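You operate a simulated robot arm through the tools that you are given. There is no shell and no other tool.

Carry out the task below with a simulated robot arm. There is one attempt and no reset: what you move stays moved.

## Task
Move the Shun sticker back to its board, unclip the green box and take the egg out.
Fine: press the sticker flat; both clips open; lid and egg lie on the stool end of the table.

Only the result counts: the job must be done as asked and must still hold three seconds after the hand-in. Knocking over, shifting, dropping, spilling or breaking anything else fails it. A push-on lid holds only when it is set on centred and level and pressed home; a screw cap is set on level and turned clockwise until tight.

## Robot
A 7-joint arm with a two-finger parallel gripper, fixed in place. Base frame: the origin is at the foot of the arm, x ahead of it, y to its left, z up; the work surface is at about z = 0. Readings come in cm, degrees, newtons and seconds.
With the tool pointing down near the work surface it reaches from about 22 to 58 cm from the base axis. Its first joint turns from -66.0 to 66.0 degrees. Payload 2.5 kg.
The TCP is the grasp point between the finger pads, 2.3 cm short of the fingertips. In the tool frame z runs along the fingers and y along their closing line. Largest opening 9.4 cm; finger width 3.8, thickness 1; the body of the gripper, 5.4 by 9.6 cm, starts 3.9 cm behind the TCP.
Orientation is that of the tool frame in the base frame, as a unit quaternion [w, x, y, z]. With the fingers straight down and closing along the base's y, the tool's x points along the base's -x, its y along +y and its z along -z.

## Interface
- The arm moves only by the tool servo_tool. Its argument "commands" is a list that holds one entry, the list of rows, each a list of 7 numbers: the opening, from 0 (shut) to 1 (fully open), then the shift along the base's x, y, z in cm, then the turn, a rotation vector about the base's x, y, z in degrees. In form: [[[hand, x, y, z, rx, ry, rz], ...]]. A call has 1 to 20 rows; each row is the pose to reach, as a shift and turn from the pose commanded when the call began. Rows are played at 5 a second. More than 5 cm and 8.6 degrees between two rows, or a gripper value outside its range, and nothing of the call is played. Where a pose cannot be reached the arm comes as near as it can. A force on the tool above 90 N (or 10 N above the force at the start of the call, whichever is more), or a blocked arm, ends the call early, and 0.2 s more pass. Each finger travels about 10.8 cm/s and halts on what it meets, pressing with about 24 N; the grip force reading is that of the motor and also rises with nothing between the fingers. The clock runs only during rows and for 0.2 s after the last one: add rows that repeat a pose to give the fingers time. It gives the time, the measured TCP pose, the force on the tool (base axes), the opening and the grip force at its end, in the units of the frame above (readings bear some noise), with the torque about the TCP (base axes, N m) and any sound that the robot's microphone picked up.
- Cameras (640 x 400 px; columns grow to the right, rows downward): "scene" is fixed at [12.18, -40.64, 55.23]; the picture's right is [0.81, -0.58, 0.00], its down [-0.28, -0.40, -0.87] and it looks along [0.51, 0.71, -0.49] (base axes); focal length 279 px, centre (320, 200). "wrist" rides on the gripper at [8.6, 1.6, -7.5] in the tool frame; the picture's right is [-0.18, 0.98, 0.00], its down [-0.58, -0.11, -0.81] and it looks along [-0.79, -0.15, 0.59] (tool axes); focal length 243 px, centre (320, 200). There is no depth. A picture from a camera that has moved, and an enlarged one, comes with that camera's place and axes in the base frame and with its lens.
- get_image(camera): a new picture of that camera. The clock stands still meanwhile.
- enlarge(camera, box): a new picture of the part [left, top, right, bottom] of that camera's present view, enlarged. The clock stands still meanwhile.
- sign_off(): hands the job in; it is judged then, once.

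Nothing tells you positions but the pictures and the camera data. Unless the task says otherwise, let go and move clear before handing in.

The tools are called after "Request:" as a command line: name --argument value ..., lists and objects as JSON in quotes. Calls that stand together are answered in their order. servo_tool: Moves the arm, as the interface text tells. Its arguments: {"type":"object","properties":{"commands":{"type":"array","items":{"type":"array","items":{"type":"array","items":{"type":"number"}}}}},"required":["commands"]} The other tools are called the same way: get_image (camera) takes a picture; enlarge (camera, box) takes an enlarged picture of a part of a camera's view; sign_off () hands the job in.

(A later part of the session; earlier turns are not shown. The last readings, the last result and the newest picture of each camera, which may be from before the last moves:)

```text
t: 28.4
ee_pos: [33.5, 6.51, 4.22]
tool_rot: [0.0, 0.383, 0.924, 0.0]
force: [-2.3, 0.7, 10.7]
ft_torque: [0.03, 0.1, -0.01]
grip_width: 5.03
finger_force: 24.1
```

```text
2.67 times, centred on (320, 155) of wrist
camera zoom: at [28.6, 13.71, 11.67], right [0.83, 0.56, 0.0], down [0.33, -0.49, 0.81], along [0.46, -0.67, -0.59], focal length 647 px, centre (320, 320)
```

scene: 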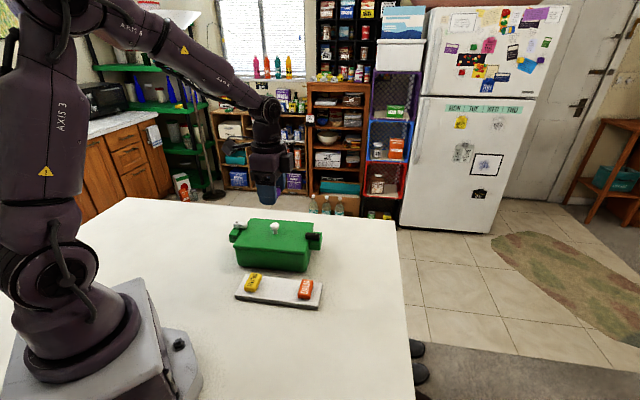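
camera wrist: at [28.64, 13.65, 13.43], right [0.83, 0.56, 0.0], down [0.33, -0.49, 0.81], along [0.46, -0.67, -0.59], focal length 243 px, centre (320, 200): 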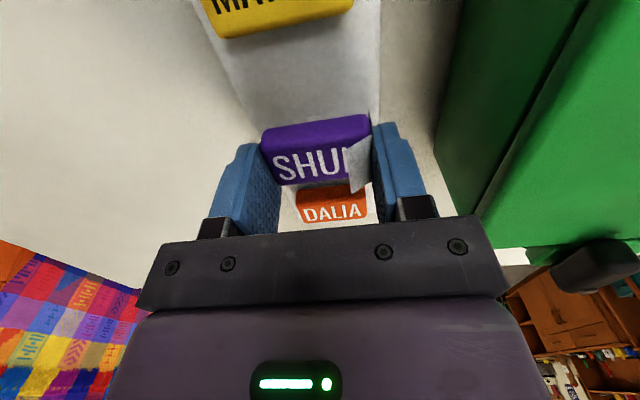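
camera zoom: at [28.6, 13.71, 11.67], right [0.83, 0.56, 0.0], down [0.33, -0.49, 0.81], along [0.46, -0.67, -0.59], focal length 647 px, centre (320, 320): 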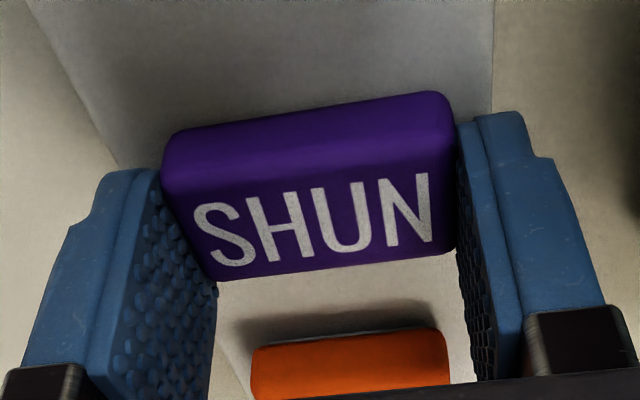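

Contact with about 10 N and the film has laid flat beneath the block. I'll press a little more while holding, ease off, and open.

Request:
servo_tool --commands '[[[0.4, 0, 0, -0.1, 0, 0, 0], [0.4, 0, 0, -0.2, 0, 0, 0], [0.4, 0, 0, -0.2, 0, 0, 0], [0.4, 0, 0, -0.2, 0, 0, 0], [0.4, 0, 0, -0.2, 0, 0, 0]]]'

```text
t: 29.6
ee_pos: [33.68, 6.46, 4.02]
tool_rot: [0.002, 0.383, 0.924, 0.001]
force: [0.2, -0.9, 32.0]
ft_torque: [0.03, 0.12, 0.02]
grip_width: 5.01
finger_force: 24.2
```

That pressed it with 32 N. Now ease off and open slowly, then lift a bit.

Request:
servo_tool --commands '[[[0.4, 0, 0, 0.15, 0, 0, 0], [0.5, 0, 0, 0.15, 0, 0, 0], [0.56, 0, 0, 0.15, 0, 0, 0], [0.62, 0, 0, 0.15, 0, 0, 0], [0.68, 0, 0, 0.15, 0, 0, 0], [0.7, 0, 0, 0.2, 0, 0, 0], [0.7, 0, 0, 0.2, 0, 0, 0]]]'

Request:
enlarge --camera "wrist" --box '[200, 70, 440, 230]'

```text
t: 31.2
ee_pos: [33.52, 6.47, 4.2]
tool_rot: [0.0, 0.383, 0.924, -0.001]
force: [-0.2, -0.3, 0.0]
ft_torque: [-0.02, -0.02, -0.02]
grip_width: 6.59
finger_force: 0.2
```

```text
2.50 times, centred on (320, 150) of wrist
camera zoom: at [28.55, 13.7, 11.62], right [0.83, 0.56, 0.0], down [0.33, -0.49, 0.81], along [0.46, -0.67, -0.59], focal length 606 px, centre (320, 325)
```

zoom: 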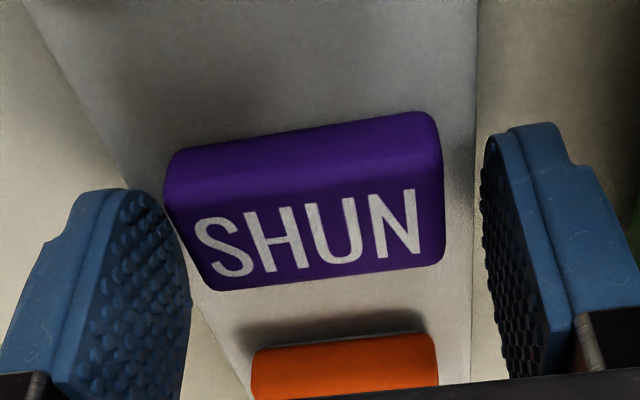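

Released cleanly. I'll rise, close the fingers and press straight down on top of the sticker to be sure it's flat.

Request:
servo_tool --commands '[[[0.7, 0, 0, 1.5, 0, 0, 0], [0.7, 0, 0, 3, 0, 0, 0], [0.6, 0, 0, 5, 0, 0, 0], [0.4, 0, 0, 5, 0, 0, 0], [0.2, 0, 0, 5, 0, 0, 0], [0, 0, 0, 5, 0, 0, 0], [0, 0, 0, 5, 0, 0, 0]]]'

Request:
enlarge --camera "wrist" --box '[200, 0, 440, 230]'

Request:
enlarge --camera "scene" --box '[225, 250, 335, 319]'

```text
t: 32.8
ee_pos: [33.58, 6.52, 9.15]
tool_rot: [-0.001, 0.383, 0.924, 0.0]
force: [-0.1, 0.0, -0.4]
ft_torque: [0.03, 0.04, 0.0]
grip_width: 0.01
finger_force: 23.9
```

```text
1.74 times, centred on (320, 115) of wrist
camera zoom: at [28.58, 13.74, 16.67], right [0.83, 0.56, 0.0], down [0.33, -0.49, 0.81], along [0.46, -0.67, -0.59], focal length 422 px, centre (320, 348)
```

zoom: 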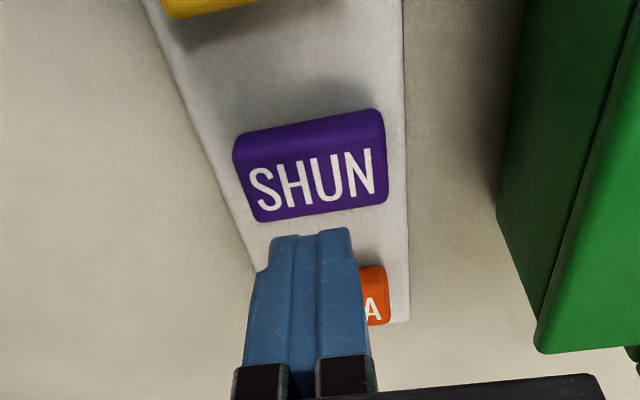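

```text
5.80 times, centred on (280, 284) of scene
camera zoom: at [12.18, -40.64, 55.23], right [0.81, -0.58, 0.0], down [-0.28, -0.4, -0.87], along [0.51, 0.71, -0.49], focal length 1620 px, centre (552, -290)
```

zoom: 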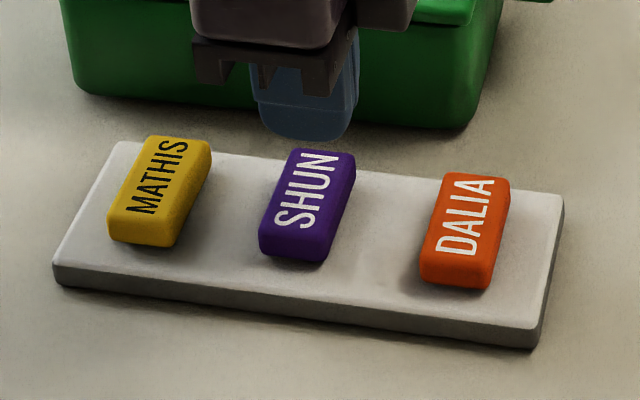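

Shun sits flat in line with Mathis and Dalia. I'll check the film edge closely.

Request:
enlarge --camera "scene" --box '[264, 270, 296, 300]'

Request:
enlarge --camera "wrist" --box '[280, 30, 360, 90]'

Request:
enlarge --camera "scene" --box '[210, 200, 340, 320]'

```text
13.33 times, centred on (280, 285) of scene
camera zoom: at [12.18, -40.64, 55.23], right [0.81, -0.58, 0.0], down [-0.28, -0.4, -0.87], along [0.51, 0.71, -0.49], focal length 3725 px, centre (853, -933)
```

zoom: 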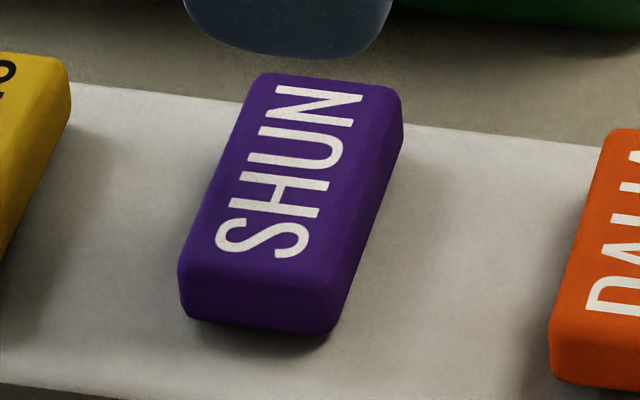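

```text
6.67 times, centred on (320, 60) of wrist
camera zoom: at [28.58, 13.74, 16.67], right [0.83, 0.56, 0.0], down [0.33, -0.49, 0.81], along [0.46, -0.67, -0.59], focal length 1618 px, centre (320, 1133)
```

zoom: 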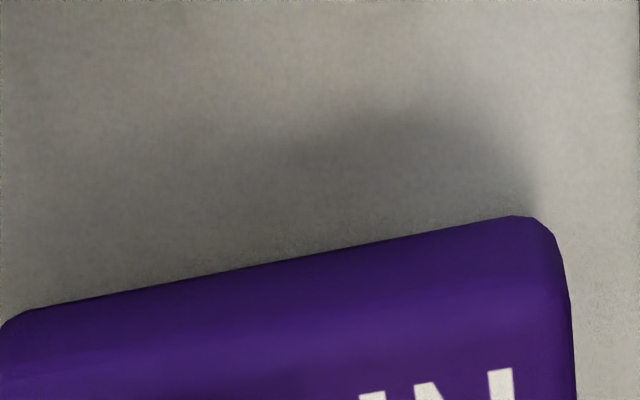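

```text
3.33 times, centred on (275, 260) of scene
camera zoom: at [12.18, -40.64, 55.23], right [0.81, -0.58, 0.0], down [-0.28, -0.4, -0.87], along [0.51, 0.71, -0.49], focal length 931 px, centre (470, 0)
```

zoom: 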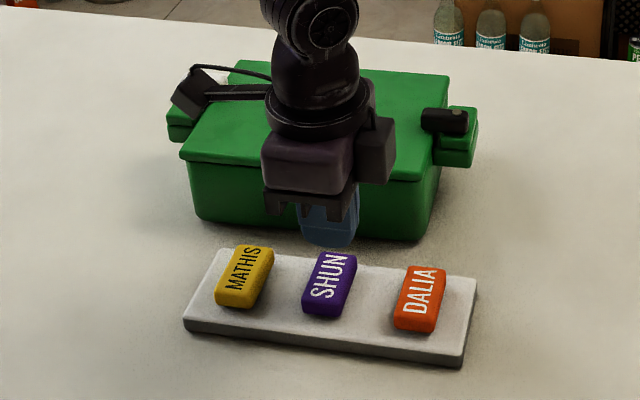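

The film is no longer visible anywhere. I'll press gently from above with the closed fingertips, stepping down to contact.

Request:
servo_tool --commands '[[[0, 0, 0, -1.5, 0, 0, 0], [0, 0, 0, -3, 0, 0, 0], [0, 0, 0, -3.6, 0, 0, 0], [0, 0, 0, -3.9, 0, 0, 0], [0, 0, 0, -3.9, 0, 0, 0]]]'

Request:
enlarge --camera "scene" --box '[250, 260, 314, 300]'

```text
t: 34.0
ee_pos: [33.63, 6.48, 5.56]
tool_rot: [0.001, 0.383, 0.924, 0.002]
force: [-17.1, -2.7, 68.9]
ft_torque: [0.22, 0.63, 0.05]
grip_width: 0.0
finger_force: 24.0
```

```text
10.00 times, centred on (282, 280) of scene
camera zoom: at [12.16, -40.64, 55.23], right [0.81, -0.58, 0.0], down [-0.28, -0.4, -0.87], along [0.51, 0.71, -0.49], focal length 2794 px, centre (700, -600)
```

zoom: 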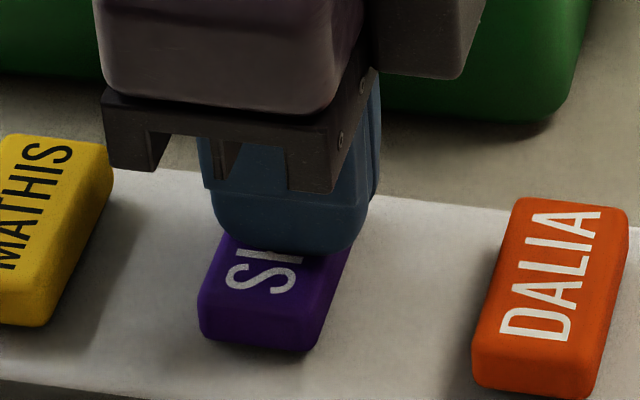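

It touched earlier than expected and pressed firmly (69 N), which is more than needed. I'll lift straight off and check everything stayed put.

Request:
servo_tool --commands '[[[0, 0, 0, 0.3, 0, 0, 0], [0, 0, 0, 0.7, 0, 0, 0], [0, 0, 0, 1.5, 0, 0, 0], [0, 0, 0, 4, 0, 0, 0], [0, 0, 0, 7, 0, 0, 0], [0, 0, 0, 10, 0, 0, 0], [0, 0, 0, 10, 0, 0, 0]]]'

Request:
enlarge --camera "scene" --box '[210, 200, 340, 320]'

Request:
enlarge --camera "scene" --box '[264, 270, 296, 300]'

Request:
get_image --camera "wrist"

```text
t: 35.6
ee_pos: [33.38, 6.57, 15.35]
tool_rot: [0.0, 0.383, 0.924, 0.0]
force: [-0.2, 0.4, 1.6]
ft_torque: [0.02, 0.0, -0.03]
grip_width: 0.01
finger_force: 24.1
```

```text
3.33 times, centred on (275, 260) of scene
camera zoom: at [12.18, -40.64, 55.23], right [0.81, -0.58, 0.0], down [-0.28, -0.4, -0.87], along [0.51, 0.71, -0.49], focal length 931 px, centre (470, 0)
```

zoom: 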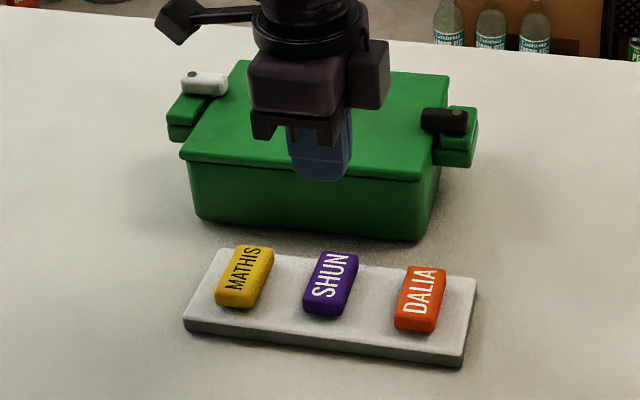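

```text
13.33 times, centred on (280, 285) of scene
camera zoom: at [12.18, -40.64, 55.23], right [0.81, -0.58, 0.0], down [-0.28, -0.4, -0.87], along [0.51, 0.71, -0.49], focal length 3725 px, centre (853, -933)
```

zoom: 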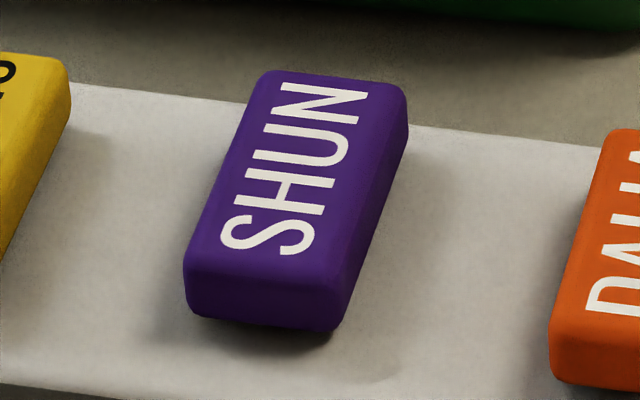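

```text
taken
camera wrist: at [28.46, 13.8, 22.84], right [0.83, 0.56, 0.0], down [0.33, -0.49, 0.81], along [0.45, -0.67, -0.59], focal length 243 px, centre (320, 200)
```

wrist: 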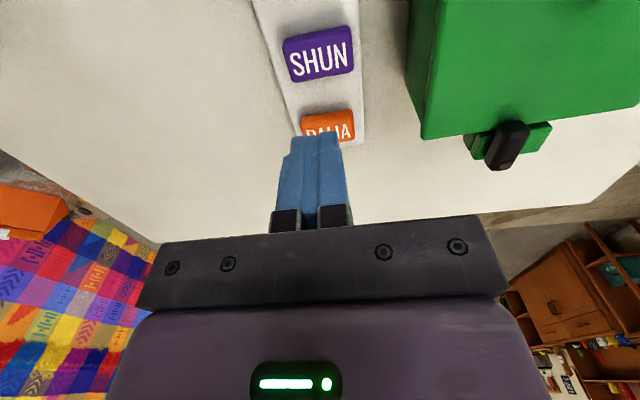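

Shun's sticker is in place and the board hasn't moved further. Next the clips: I'll rise, open the hand and look closely at the black clip (pin near (47.9, 10.9)).

Request:
servo_tool --commands '[[[0.3, 1, 0.5, 2, 0, 0, 0], [0.6, 2.5, 1.5, 4, 0, 0, 0], [1, 4, 2.5, 6, 0, 0, 0], [1, 6, 4, 6.7, 0, 0, 0], [1, 8, 5.5, 6.7, 0, 0, 0], [1, 10, 7, 6.7, 0, 0, 0], [1, 10.5, 7.5, 6.7, 0, 0, 0], [1, 10.5, 7.5, 6.7, 0, 0, 0]]]'

Request:
get_image --camera "wrist"

Request:
enlarge --camera "wrist" --box '[260, 50, 400, 150]'

```text
t: 37.4
ee_pos: [44.1, 14.08, 21.76]
tool_rot: [0.0, 0.383, 0.924, 0.0]
force: [-0.6, -0.1, -0.8]
ft_torque: [0.03, 0.02, 0.0]
grip_width: 9.41
finger_force: 0.1
```

```text
taken
camera wrist: at [39.14, 21.28, 29.32], right [0.83, 0.56, 0.0], down [0.33, -0.49, 0.81], along [0.46, -0.67, -0.59], focal length 243 px, centre (320, 200)
```

wrist: 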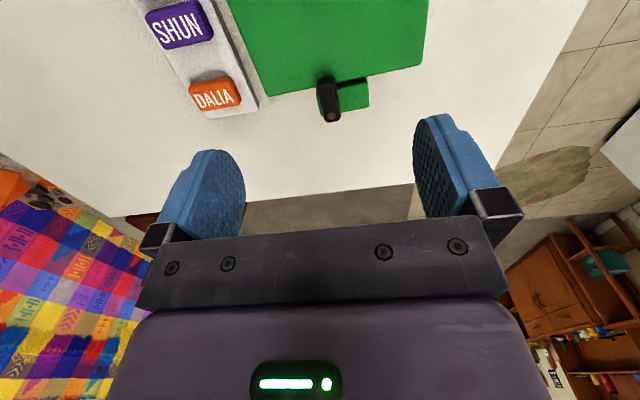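

```text
4.00 times, centred on (330, 100) of wrist
camera zoom: at [39.14, 21.28, 29.32], right [0.83, 0.56, 0.0], down [0.33, -0.49, 0.81], along [0.46, -0.67, -0.59], focal length 970 px, centre (280, 600)
```

zoom: 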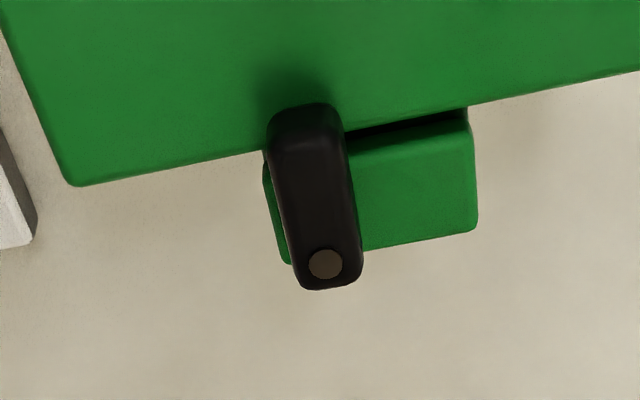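

The black clip's flange extends toward the back of the box (+v), so its bar should swing from pointing over the lid to lying along that flange, clockwise seen from above. I'll close the fingers and come down beside the bar's front side over the lid.

Request:
servo_tool --commands '[[[0.7, -0.1, -1, -1, 0, 0, 0], [0.4, -0.18, -2, -2.5, 0, 0, 0], [0.1, -0.18, -2.6, -5, 0, 0, 0], [0, -0.18, -2.6, -7.5, 0, 0, 0], [0, -0.18, -2.6, -9.5, 0, 0, 0], [0, -0.18, -2.6, -9.5, 0, 0, 0]]]'

Request:
get_image --camera "wrist"

Request:
enlarge --camera "scene" --box '[260, 200, 340, 250]'

```text
t: 38.8
ee_pos: [43.84, 11.36, 12.5]
tool_rot: [0.0, 0.383, 0.924, 0.0]
force: [0.0, -0.3, 0.4]
ft_torque: [0.01, 0.01, -0.03]
grip_width: 0.0
finger_force: 23.7
```

```text
taken
camera wrist: at [38.88, 18.64, 19.87], right [0.83, 0.56, 0.0], down [0.33, -0.49, 0.81], along [0.46, -0.67, -0.59], focal length 243 px, centre (320, 200)
```

wrist: 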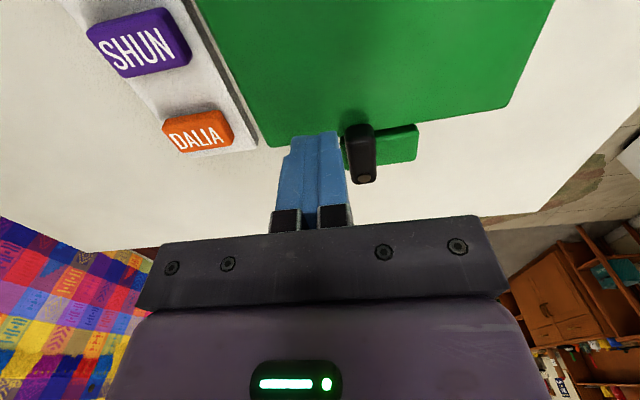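

```text
8.00 times, centred on (300, 225) of scene
camera zoom: at [12.18, -40.64, 55.23], right [0.81, -0.58, 0.0], down [-0.28, -0.4, -0.87], along [0.51, 0.71, -0.49], focal length 2235 px, centre (480, 0)
```

zoom: 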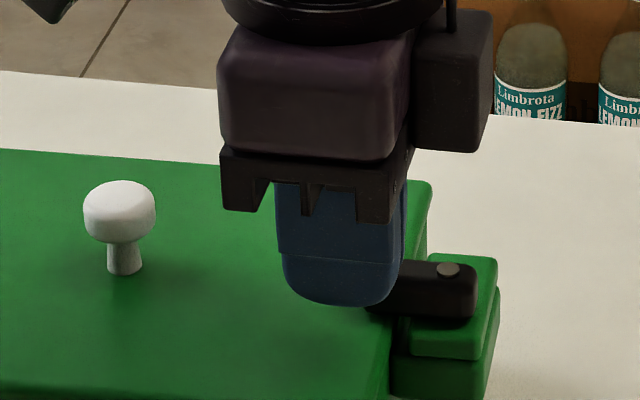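

The fingers are just in front of the bar, over the lid. I'll lower so the tips reach bar height without touching the lid.

Request:
servo_tool --commands '[[[0, 0, 0, -0.8, 0, 0, 0], [0, 0, 0, -1.4, 0, 0, 0], [0, 0, 0, -1.7, 0, 0, 0], [0, 0, 0, -1.7, 0, 0, 0]]]'

Request:
enlarge --camera "scene" --box '[270, 210, 334, 250]'

Request:
enlarge --camera "wrist" --box '[270, 90, 430, 210]'

```text
t: 39.8
ee_pos: [43.79, 11.38, 10.74]
tool_rot: [0.0, 0.382, 0.924, 0.0]
force: [-0.8, 0.2, 0.0]
ft_torque: [-0.01, -0.02, -0.01]
grip_width: 0.04
finger_force: 24.1
```

```text
10.00 times, centred on (302, 230) of scene
camera zoom: at [12.18, -40.64, 55.23], right [0.81, -0.58, 0.0], down [-0.28, -0.4, -0.87], along [0.51, 0.71, -0.49], focal length 2794 px, centre (500, -100)
```

zoom: 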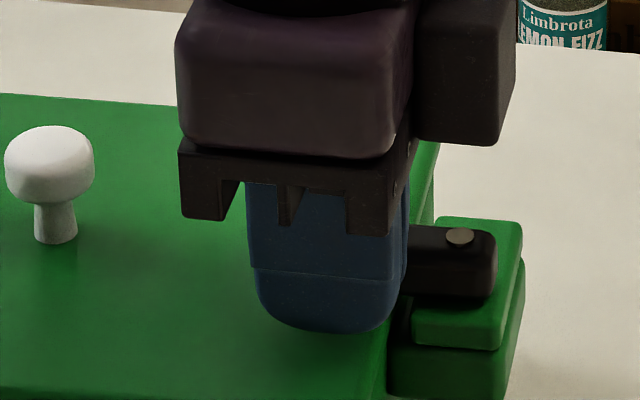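

```text
3.33 times, centred on (350, 150) of wrist
camera zoom: at [38.85, 18.62, 18.23], right [0.83, 0.56, 0.0], down [0.33, -0.49, 0.81], along [0.46, -0.67, -0.59], focal length 809 px, centre (220, 367)
```

zoom: 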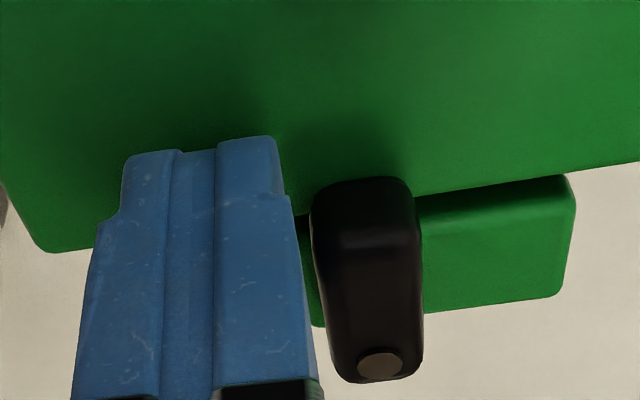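

The tips are level with the bar with a small gap. Now a slow push toward the back (+v), watching the force.

Request:
servo_tool --commands '[[[0, 0.21, 0.21, 0, 0, 0, 0], [0, 0.42, 0.43, 0, 0, 0, 0], [0, 0.56, 0.57, 0, 0, 0, 0], [0, 0.7, 0.72, 0, 0, 0, 0], [0, 0.84, 0.86, 0, 0, 0, 0], [0, 0.98, 1.0, 0, 0, 0, 0], [0, 0.98, 1.0, 0, 0, 0, 0]]]'

Request:
enlarge --camera "wrist" --box '[270, 90, 430, 210]'

Request:
enlarge --camera "scene" --box '[270, 210, 334, 250]'

```text
t: 41.4
ee_pos: [44.8, 12.39, 10.73]
tool_rot: [0.001, 0.383, 0.924, 0.0]
force: [-0.5, 0.6, -0.8]
ft_torque: [-0.03, 0.03, 0.0]
grip_width: 0.0
finger_force: 24.1
```

```text
3.33 times, centred on (350, 150) of wrist
camera zoom: at [39.87, 19.64, 18.23], right [0.83, 0.56, 0.0], down [0.33, -0.49, 0.81], along [0.46, -0.67, -0.59], focal length 809 px, centre (220, 367)
```

zoom: 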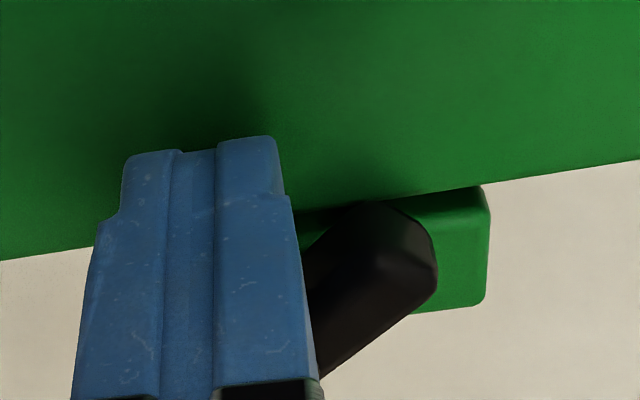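

```text
10.00 times, centred on (302, 230) of scene
camera zoom: at [12.18, -40.64, 55.23], right [0.81, -0.58, 0.0], down [-0.28, -0.4, -0.87], along [0.51, 0.71, -0.49], focal length 2794 px, centre (500, -100)
```

zoom: 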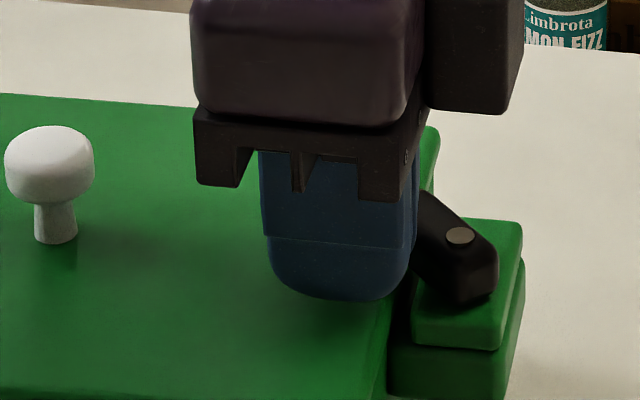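

It swings freely with almost no force. I'll continue the arc to bring it parallel to the lid's edge.

Request:
servo_tool --commands '[[[0, 0.21, 0.21, 0, 0, 0, 0], [0, 0.42, 0.43, 0, 0, 0, 0], [0, 0.7, 0.72, 0, 0, 0, 0], [0, 0.98, 1.0, 0, 0, 0, 0], [0, 1.2, 1.22, 0, 0, 0, 0], [0, 1.4, 1.43, 0, 0, 0, 0], [0, 1.58, 1.33, 0, 0, 0, 0], [0, 1.75, 1.22, 0, 0, 0, 0], [0, 1.97, 1.15, 0, 0, 0, 0], [0, 2.18, 1.09, 0, 0, 0, 0], [0, 2.18, 1.09, 0, 0, 0, 0]]]'

Request:
enlarge --camera "wrist" --box '[270, 90, 430, 210]'

Request:
enlarge --camera "scene" --box '[270, 210, 334, 250]'

```text
t: 43.8
ee_pos: [47.01, 13.42, 10.73]
tool_rot: [0.0, 0.383, 0.924, 0.0]
force: [-1.2, 2.7, -0.4]
ft_torque: [0.03, 0.04, -0.01]
grip_width: 0.0
finger_force: 24.2
```

```text
3.33 times, centred on (350, 150) of wrist
camera zoom: at [42.03, 20.72, 18.15], right [0.83, 0.56, 0.0], down [0.33, -0.49, 0.81], along [0.46, -0.67, -0.59], focal length 809 px, centre (220, 367)
```

zoom: 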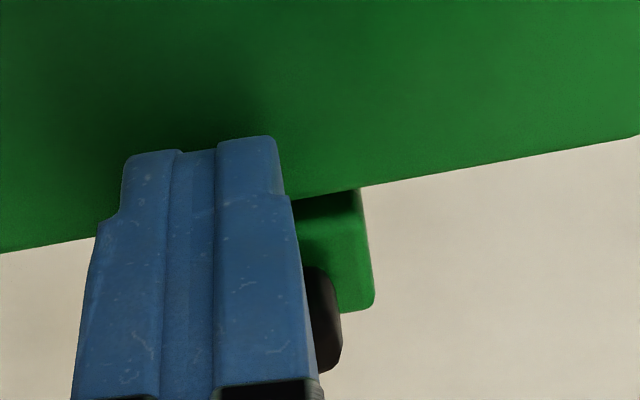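

```text
10.00 times, centred on (302, 230) of scene
camera zoom: at [12.18, -40.64, 55.23], right [0.81, -0.58, 0.0], down [-0.28, -0.4, -0.87], along [0.51, 0.71, -0.49], focal length 2794 px, centre (500, -100)
```

zoom: 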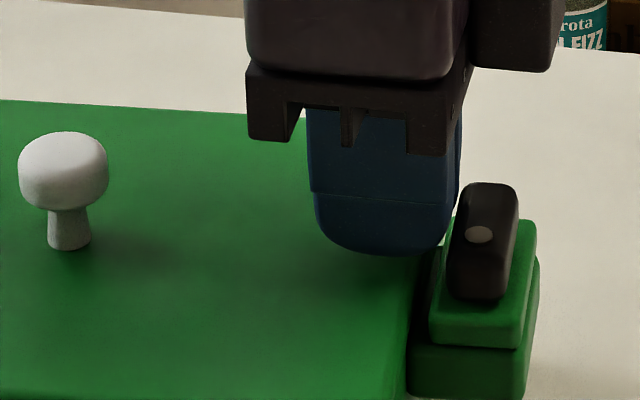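

The bar is now open along its flange, but the box slid about 0.4 cm when the bar hit its stop. I'll back off and measure the shift.

Request:
servo_tool --commands '[[[0, -0.2, 0.2, 0, 0, 0, 0], [0, -0.5, 0.4, 0.2, 0, 0, 0], [0, -0.7, 0.6, 1, 0, 0, 0], [0, -0.7, 0.6, 3, 0, 0, 0], [0, -0.7, 0.6, 6, 0, 0, 0], [0, -0.7, 0.6, 10, 0, 0, 0], [0, -0.7, 0.6, 14, 0, 0, 0], [0, -0.7, 0.6, 14, 0, 0, 0]]]'

Request:
enlarge --camera "scene" --box '[210, 200, 340, 320]'

Request:
enlarge --camera "scene" --box '[280, 215, 340, 252]'

Request:
enlarge --camera "scene" --box '[220, 210, 280, 247]'

```text
t: 45.6
ee_pos: [46.26, 13.99, 24.66]
tool_rot: [0.0, 0.382, 0.924, 0.0]
force: [-0.2, 0.7, 0.4]
ft_torque: [0.01, -0.01, 0.0]
grip_width: 0.02
finger_force: 23.7
```

```text
3.33 times, centred on (275, 260) of scene
camera zoom: at [12.18, -40.64, 55.23], right [0.81, -0.58, 0.0], down [-0.28, -0.4, -0.87], along [0.51, 0.71, -0.49], focal length 931 px, centre (470, 0)
```

zoom: 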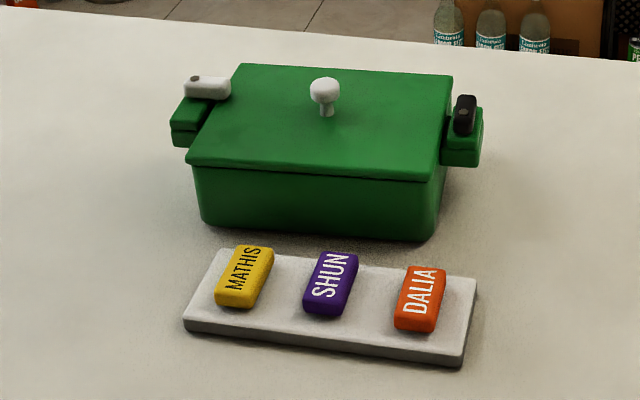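

```text
10.67 times, centred on (310, 234) of scene
camera zoom: at [12.18, -40.64, 55.23], right [0.81, -0.58, 0.0], down [-0.28, -0.4, -0.87], along [0.51, 0.71, -0.49], focal length 2980 px, centre (427, -157)
```

zoom: 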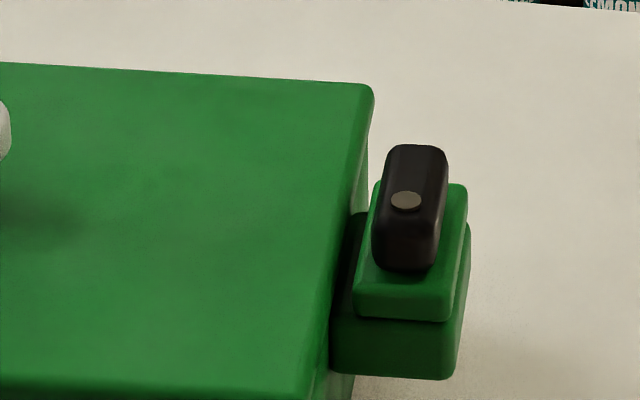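

```text
10.67 times, centred on (250, 228) of scene
camera zoom: at [12.18, -40.64, 55.23], right [0.81, -0.58, 0.0], down [-0.28, -0.4, -0.87], along [0.51, 0.71, -0.49], focal length 2980 px, centre (1067, -104)
```

zoom: 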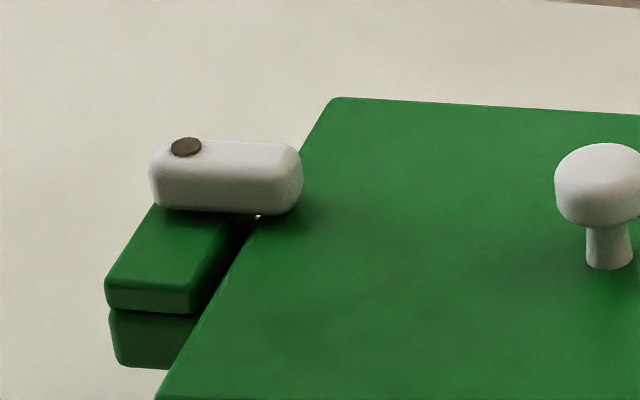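

The black clip is open. The box shifted about half a centimetre and turned about 2°, so it slides easily and I'll be gentler with the white clip. Turning the tool and moving to look at the white clip.

Request:
servo_tool --commands '[[[0, -1.1, 0.7, 0, 0, 0, 8], [0, -2.2, 1.3, 0, 0, 0, 16], [0, -3.3, 2, 0, 0, 0, 24], [0, -4.4, 2.7, 0, 0, 0, 32], [0, -5.5, 3.3, 0, 0, 0, 40], [0, -6.6, 4, 0, 0, 0, 48], [0, -7.7, 4.6, 0, 0, 0, 56], [0, -8.8, 5.3, -0.5, 0, 0, 64], [0, -9.9, 6, -1, 0, 0, 72], [0, -11, 6.6, -1.5, 0, 0, 80], [0, -12.2, 7.3, -2, 0, 0, 88], [0, -13.2, 7.96, -2.8, 0, 0, 91], [0, -13.2, 7.96, -2.8, 0, 0, 91]]]'

Request:
get_image --camera "wrist"

Request:
enlarge --camera "wrist" --box '[280, 50, 440, 150]'

```text
t: 48.4
ee_pos: [32.95, 22.07, 21.95]
tool_rot: [0.001, -0.391, 0.92, 0.0]
force: [-0.7, 0.7, -0.4]
ft_torque: [0.0, 0.01, -0.01]
grip_width: 0.0
finger_force: 24.0
```

```text
taken
camera wrist: at [25.84, 16.94, 29.36], right [-0.58, 0.81, 0.0], down [0.48, 0.34, 0.81], along [0.66, 0.47, -0.59], focal length 243 px, centre (320, 200)
```

wrist: 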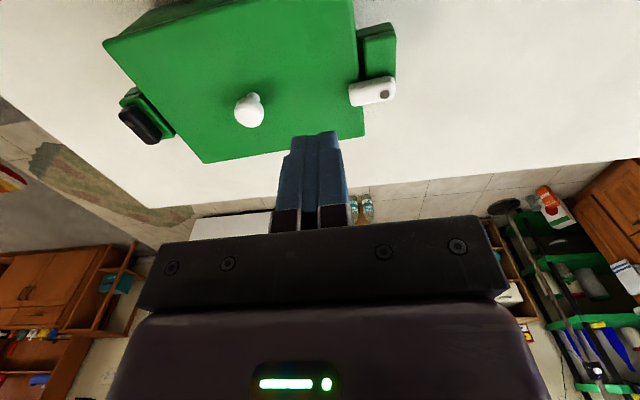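

```text
4.00 times, centred on (360, 100) of wrist
camera zoom: at [25.84, 16.94, 29.36], right [-0.58, 0.81, 0.0], down [0.48, 0.34, 0.81], along [0.66, 0.47, -0.59], focal length 970 px, centre (160, 600)
```

zoom: 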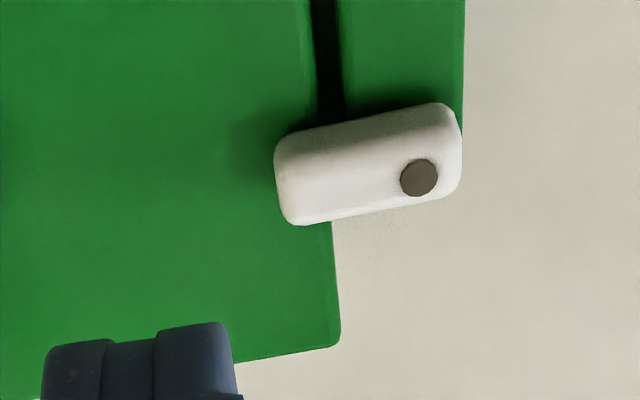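

The white pin is at about (32.07, 28.4), and its flange extends toward the front, so its bar should swing toward the front. I'll come down behind the bar (back side), over the lid.

Request:
servo_tool --commands '[[[0, 1, 2.2, 0, 0, 0, 0], [0, 2.2, 4.5, 0, 0, 0, 0], [0, 3.27, 6.8, -1, 0, 0, 0], [0, 3.27, 6.8, -4, 0, 0, 0], [0, 3.27, 6.8, -7, 0, 0, 0], [0, 3.27, 6.8, -9.5, 0, 0, 0], [0, 3.27, 6.8, -9.5, 0, 0, 0]]]'

Request:
enlarge --camera "wrist" --box '[250, 0, 450, 170]'

Request:
enlarge --camera "scene" --box '[220, 190, 300, 250]'

```text
t: 50.0
ee_pos: [36.26, 28.82, 12.26]
tool_rot: [0.0, -0.391, 0.92, 0.0]
force: [0.2, -0.1, 0.9]
ft_torque: [0.02, 0.01, 0.0]
grip_width: 0.0
finger_force: 24.0
```

```text
2.35 times, centred on (350, 85) of wrist
camera zoom: at [29.08, 23.68, 19.71], right [-0.58, 0.82, 0.0], down [0.48, 0.34, 0.81], along [0.66, 0.47, -0.59], focal length 571 px, centre (249, 471)
```

zoom: 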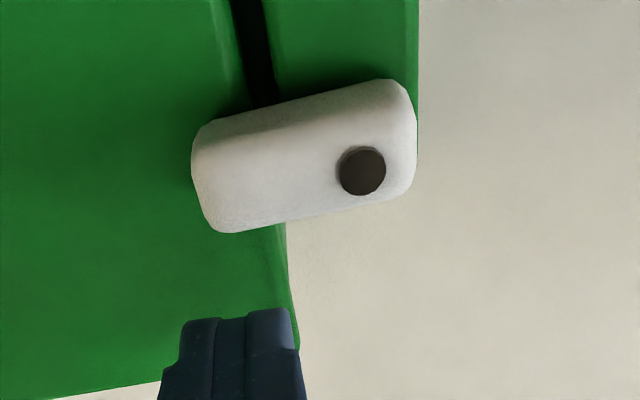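

```text
6.67 times, centred on (260, 220) of scene
camera zoom: at [12.18, -40.63, 55.23], right [0.81, -0.58, 0.0], down [-0.28, -0.4, -0.87], along [0.51, 0.71, -0.49], focal length 1862 px, centre (720, 67)
```

zoom: 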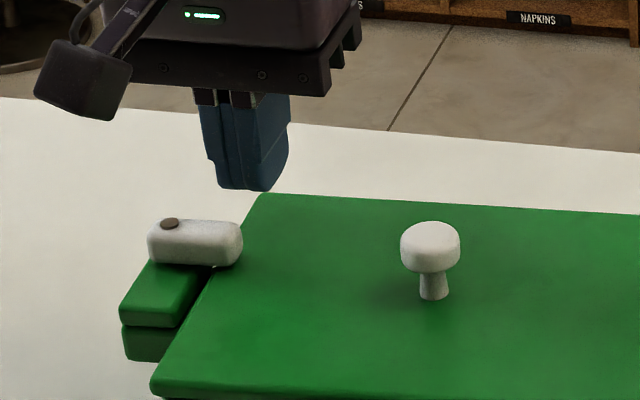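

Good alignment with the bar's free end. Lowering to bar height.

Request:
servo_tool --commands '[[[0, 0, 0, -0.7, 0, 0, 0], [0, 0, 0, -1.3, 0, 0, 0], [0, 0, 0, -1.65, 0, 0, 0], [0, 0, 0, -1.65, 0, 0, 0]]]'

Request:
enlarge --camera "wrist" --box '[250, 0, 450, 170]'

Request:
enlarge --camera "scene" --box '[220, 200, 284, 240]'

```text
t: 51.0
ee_pos: [36.25, 28.82, 10.74]
tool_rot: [0.0, -0.39, 0.921, 0.0]
force: [0.1, 0.1, -0.3]
ft_torque: [0.02, -0.02, 0.04]
grip_width: 0.0
finger_force: 24.5
```

```text
2.35 times, centred on (350, 85) of wrist
camera zoom: at [29.15, 23.72, 18.18], right [-0.58, 0.82, 0.0], down [0.48, 0.34, 0.81], along [0.66, 0.47, -0.59], focal length 571 px, centre (249, 471)
```

zoom: 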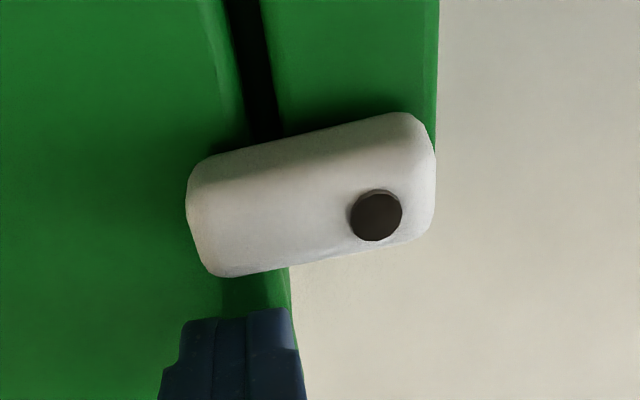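

```text
10.00 times, centred on (252, 220) of scene
camera zoom: at [12.18, -40.64, 55.23], right [0.81, -0.58, 0.0], down [-0.28, -0.4, -0.87], along [0.51, 0.71, -0.49], focal length 2794 px, centre (1000, 0)
```

zoom: 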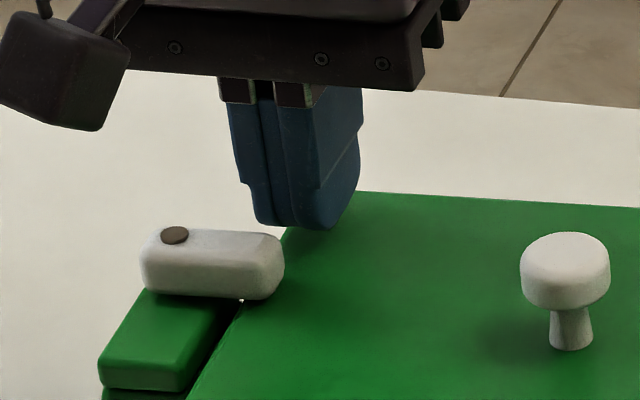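

In position. Slow push toward the front (−v).

Request:
servo_tool --commands '[[[0, -0.2, -0.22, 0, 0, 0, 0], [0, -0.41, -0.43, 0, 0, 0, 0], [0, -0.62, -0.65, 0, 0, 0, 0], [0, -0.82, -0.87, 0, 0, 0, 0], [0, -1.03, -1.09, 0, 0, 0, 0], [0, -1.24, -1.3, 0, 0, 0, 0], [0, -1.38, -1.45, 0, 0, 0, 0], [0, -1.38, -1.45, 0, 0, 0, 0]]]'

Request:
enlarge --camera "wrist" --box '[250, 0, 450, 170]'

Request:
enlarge --camera "scene" --box '[220, 200, 284, 240]'

```text
t: 52.8
ee_pos: [35.13, 27.28, 10.85]
tool_rot: [0.0, -0.39, 0.921, 0.0]
force: [-0.5, -0.8, -0.2]
ft_torque: [0.0, 0.01, 0.01]
grip_width: 0.01
finger_force: 24.8
```

```text
2.35 times, centred on (350, 85) of wrist
camera zoom: at [27.82, 22.22, 18.26], right [-0.58, 0.82, 0.0], down [0.48, 0.34, 0.81], along [0.66, 0.47, -0.59], focal length 571 px, centre (249, 471)
```

zoom: 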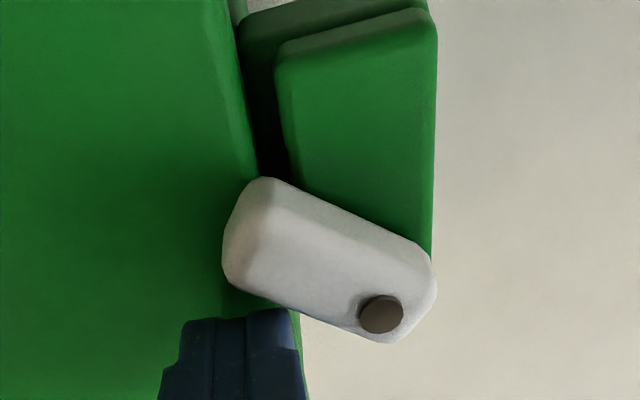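

```text
10.00 times, centred on (252, 220) of scene
camera zoom: at [12.18, -40.64, 55.23], right [0.81, -0.58, 0.0], down [-0.28, -0.4, -0.87], along [0.51, 0.71, -0.49], focal length 2794 px, centre (1000, 0)
```

zoom: 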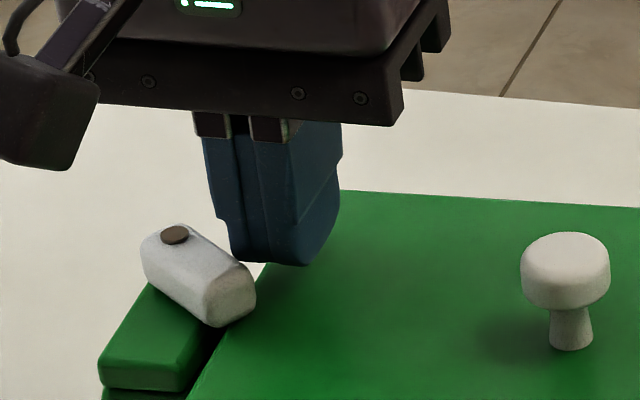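

It's turning freely and the box hasn't moved. Continuing the arc gently, stopping short of the end.

Request:
servo_tool --commands '[[[0, -0.2, -0.22, 0, 0, 0, 0], [0, -0.41, -0.43, 0, 0, 0, 0], [0, -0.62, -0.65, 0, 0, 0, 0], [0, -0.82, -0.87, 0, 0, 0, 0], [0, -1.03, -1.09, 0, 0, 0, 0], [0, -1.25, -1.02, 0, 0, 0, 0], [0, -1.43, -0.92, 0, 0, 0, 0], [0, -1.6, -0.82, 0, 0, 0, 0], [0, -1.6, -0.82, 0, 0, 0, 0]]]'

Request:
enlarge --camera "wrist" --box '[250, 0, 450, 170]'

Request:
enlarge --camera "scene" --box '[220, 200, 284, 240]'

```text
t: 54.8
ee_pos: [33.39, 26.61, 10.76]
tool_rot: [0.0, -0.391, 0.92, 0.0]
force: [0.5, -0.5, -0.4]
ft_torque: [0.01, -0.01, 0.01]
grip_width: 0.0
finger_force: 24.5
```

```text
2.35 times, centred on (350, 85) of wrist
camera zoom: at [26.18, 21.47, 18.23], right [-0.58, 0.82, 0.0], down [0.48, 0.34, 0.81], along [0.66, 0.47, -0.59], focal length 571 px, centre (249, 471)
```

zoom: 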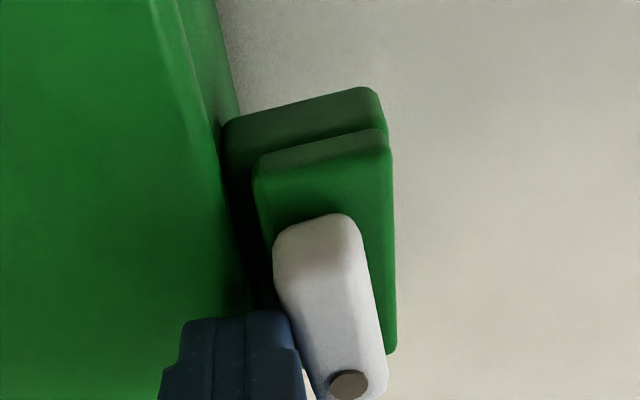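

```text
10.00 times, centred on (252, 220) of scene
camera zoom: at [12.18, -40.64, 55.23], right [0.81, -0.58, 0.0], down [-0.28, -0.4, -0.87], along [0.51, 0.71, -0.49], focal length 2794 px, centre (1000, 0)
```

zoom: 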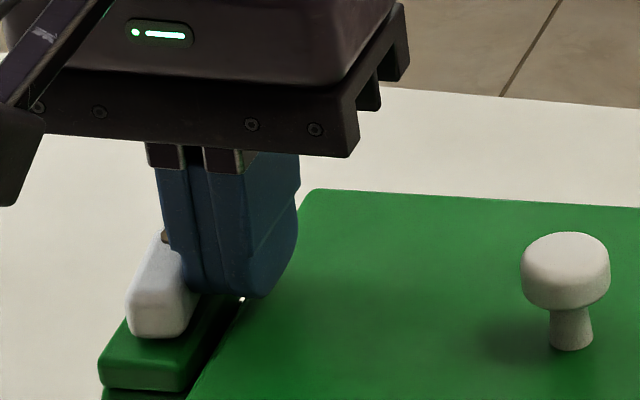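

Nearly parallel now, and the box still hasn't moved. One more small nudge, then back off.

Request:
servo_tool --commands '[[[0, -0.08, 0.07, 0, 0, 0, 0], [0, -0.16, 0.14, 0, 0, 0, 0], [0, -0.22, 0.2, 0, 0, 0, 0], [0, -0.22, 0.2, 0, 0, 0, 0]]]'

Request:
enlarge --camera "wrist" --box '[250, 0, 450, 170]'

Request:
enlarge --camera "scene" --box '[220, 200, 284, 240]'

```text
t: 55.8
ee_pos: [33.12, 26.69, 10.73]
tool_rot: [0.0, -0.391, 0.92, 0.0]
force: [2.4, -2.5, -0.6]
ft_torque: [-0.03, -0.01, 0.05]
grip_width: 0.02
finger_force: 23.7
```

```text
2.35 times, centred on (350, 85) of wrist
camera zoom: at [25.97, 21.69, 18.26], right [-0.58, 0.82, 0.0], down [0.48, 0.34, 0.81], along [0.66, 0.47, -0.59], focal length 571 px, centre (249, 471)
```

zoom: 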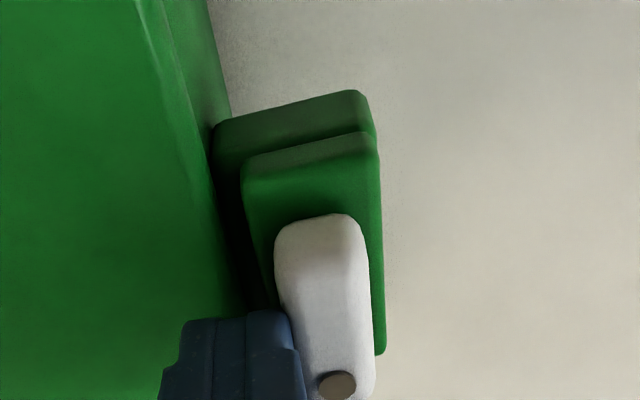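

```text
10.00 times, centred on (252, 220) of scene
camera zoom: at [12.18, -40.64, 55.23], right [0.81, -0.58, 0.0], down [-0.28, -0.4, -0.87], along [0.51, 0.71, -0.49], focal length 2794 px, centre (1000, 0)
```

zoom: 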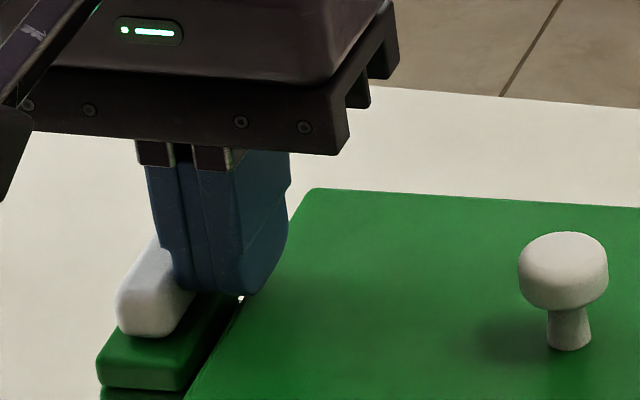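

The white clip is at its stop and the box moved less than a millimetre. Backing off and rising.

Request:
servo_tool --commands '[[[0, 0.15, -0.14, 0, 0, 0, 0], [0, 0.36, -0.34, 0.1, 0, 0, 0], [0, 0.5, -0.48, 1, 0, 0, 0], [0, 0.5, -0.48, 4, 0, 0, 0], [0, 0.5, -0.48, 8, 0, 0, 0], [0, 0.5, -0.48, 12, 0, 0, 0], [0, 0, -2, 15, 0, 0, 0], [0, 0, -2, 15, 0, 0, 0]]]'

Request:
get_image --camera "wrist"

Request:
enlarge --camera "scene" --box '[210, 200, 340, 320]'

Request:
enlarge --camera "wrist" --box '[90, 0, 430, 180]'

```text
t: 57.6
ee_pos: [32.9, 24.94, 26.11]
tool_rot: [0.0, -0.391, 0.921, -0.001]
force: [0.3, 0.4, 1.1]
ft_torque: [0.01, 0.0, 0.01]
grip_width: 0.0
finger_force: 24.4
```

```text
taken
camera wrist: at [25.82, 19.71, 33.49], right [-0.58, 0.82, 0.0], down [0.48, 0.34, 0.81], along [0.66, 0.47, -0.59], focal length 243 px, centre (320, 200)
```

wrist: 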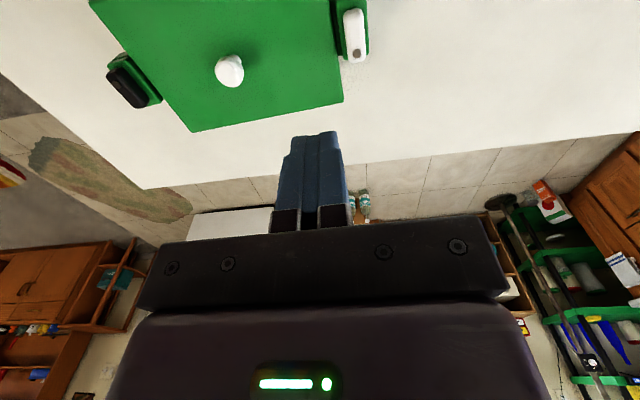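

```text
3.33 times, centred on (275, 260) of scene
camera zoom: at [12.18, -40.64, 55.23], right [0.81, -0.58, 0.0], down [-0.28, -0.4, -0.87], along [0.51, 0.71, -0.49], focal length 931 px, centre (470, 0)
```

zoom: 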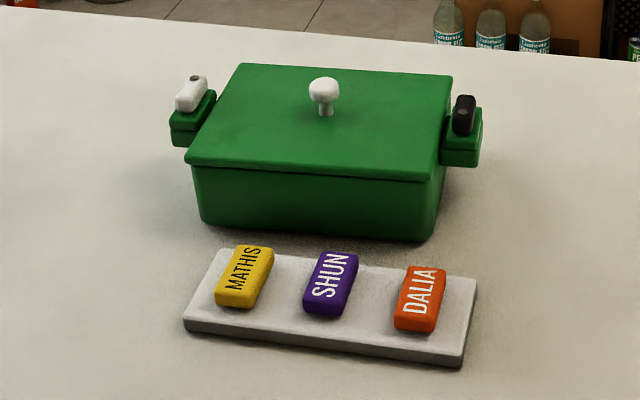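

```text
1.88 times, centred on (260, 90) of wrist
camera zoom: at [25.82, 19.71, 33.49], right [-0.58, 0.82, 0.0], down [0.48, 0.34, 0.81], along [0.66, 0.47, -0.59], focal length 457 px, centre (433, 407)
```

zoom: 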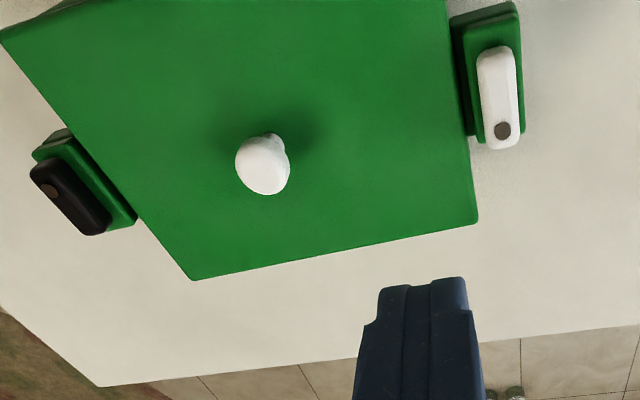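

Both clips now lie along their flanges, clear of the lid. The knob is at about (40.05, 19.35), head centre z≈10.2. I'll position above it with the fingers partly open.

Request:
servo_tool --commands '[[[0.2, 2, -1.5, 0, 0, 0, 0], [0.5, 4.5, -3.5, 0, 0, 0, 0], [0.6, 6.95, -5.38, -2, 0, 0, 0], [0.6, 6.95, -5.38, -5, 0, 0, 0], [0.6, 6.95, -5.38, -8, 0, 0, 0], [0.6, 6.95, -5.38, -10.5, 0, 0, 0], [0.6, 6.95, -5.38, -10.5, 0, 0, 0]]]'

Request:
get_image --camera "wrist"

Request:
enlarge --camera "scene" --box '[230, 180, 326, 240]'

```text
t: 59.2
ee_pos: [40.07, 19.31, 15.31]
tool_rot: [0.0, -0.392, 0.92, -0.001]
force: [-0.4, 0.0, -0.6]
ft_torque: [0.02, 0.0, 0.0]
grip_width: 5.65
finger_force: 0.1
```

```text
taken
camera wrist: at [32.91, 14.19, 22.69], right [-0.58, 0.82, 0.0], down [0.48, 0.34, 0.81], along [0.66, 0.47, -0.59], focal length 243 px, centre (320, 200)
```

wrist: 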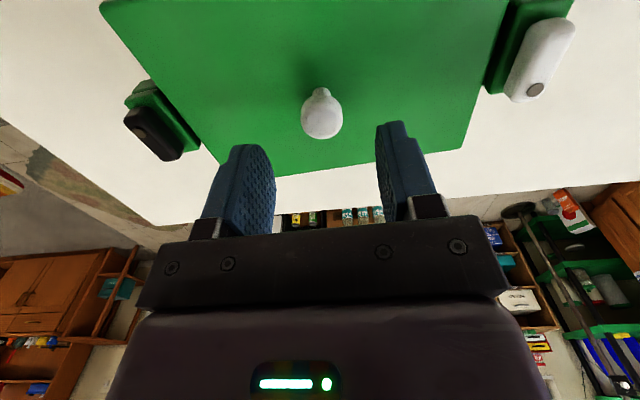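

```text
6.67 times, centred on (278, 210) of scene
camera zoom: at [12.18, -40.64, 55.23], right [0.81, -0.58, 0.0], down [-0.28, -0.4, -0.87], along [0.51, 0.71, -0.49], focal length 1862 px, centre (600, 133)
```

zoom: 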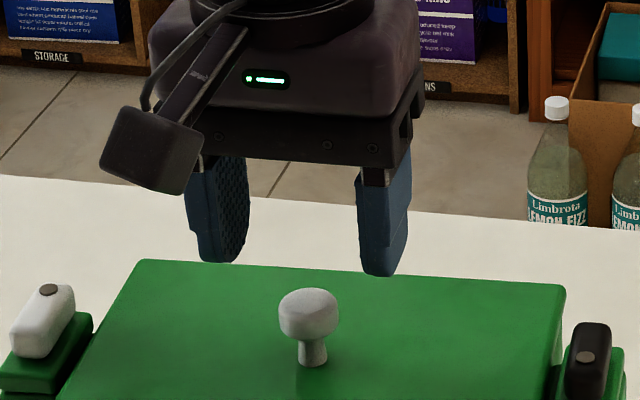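

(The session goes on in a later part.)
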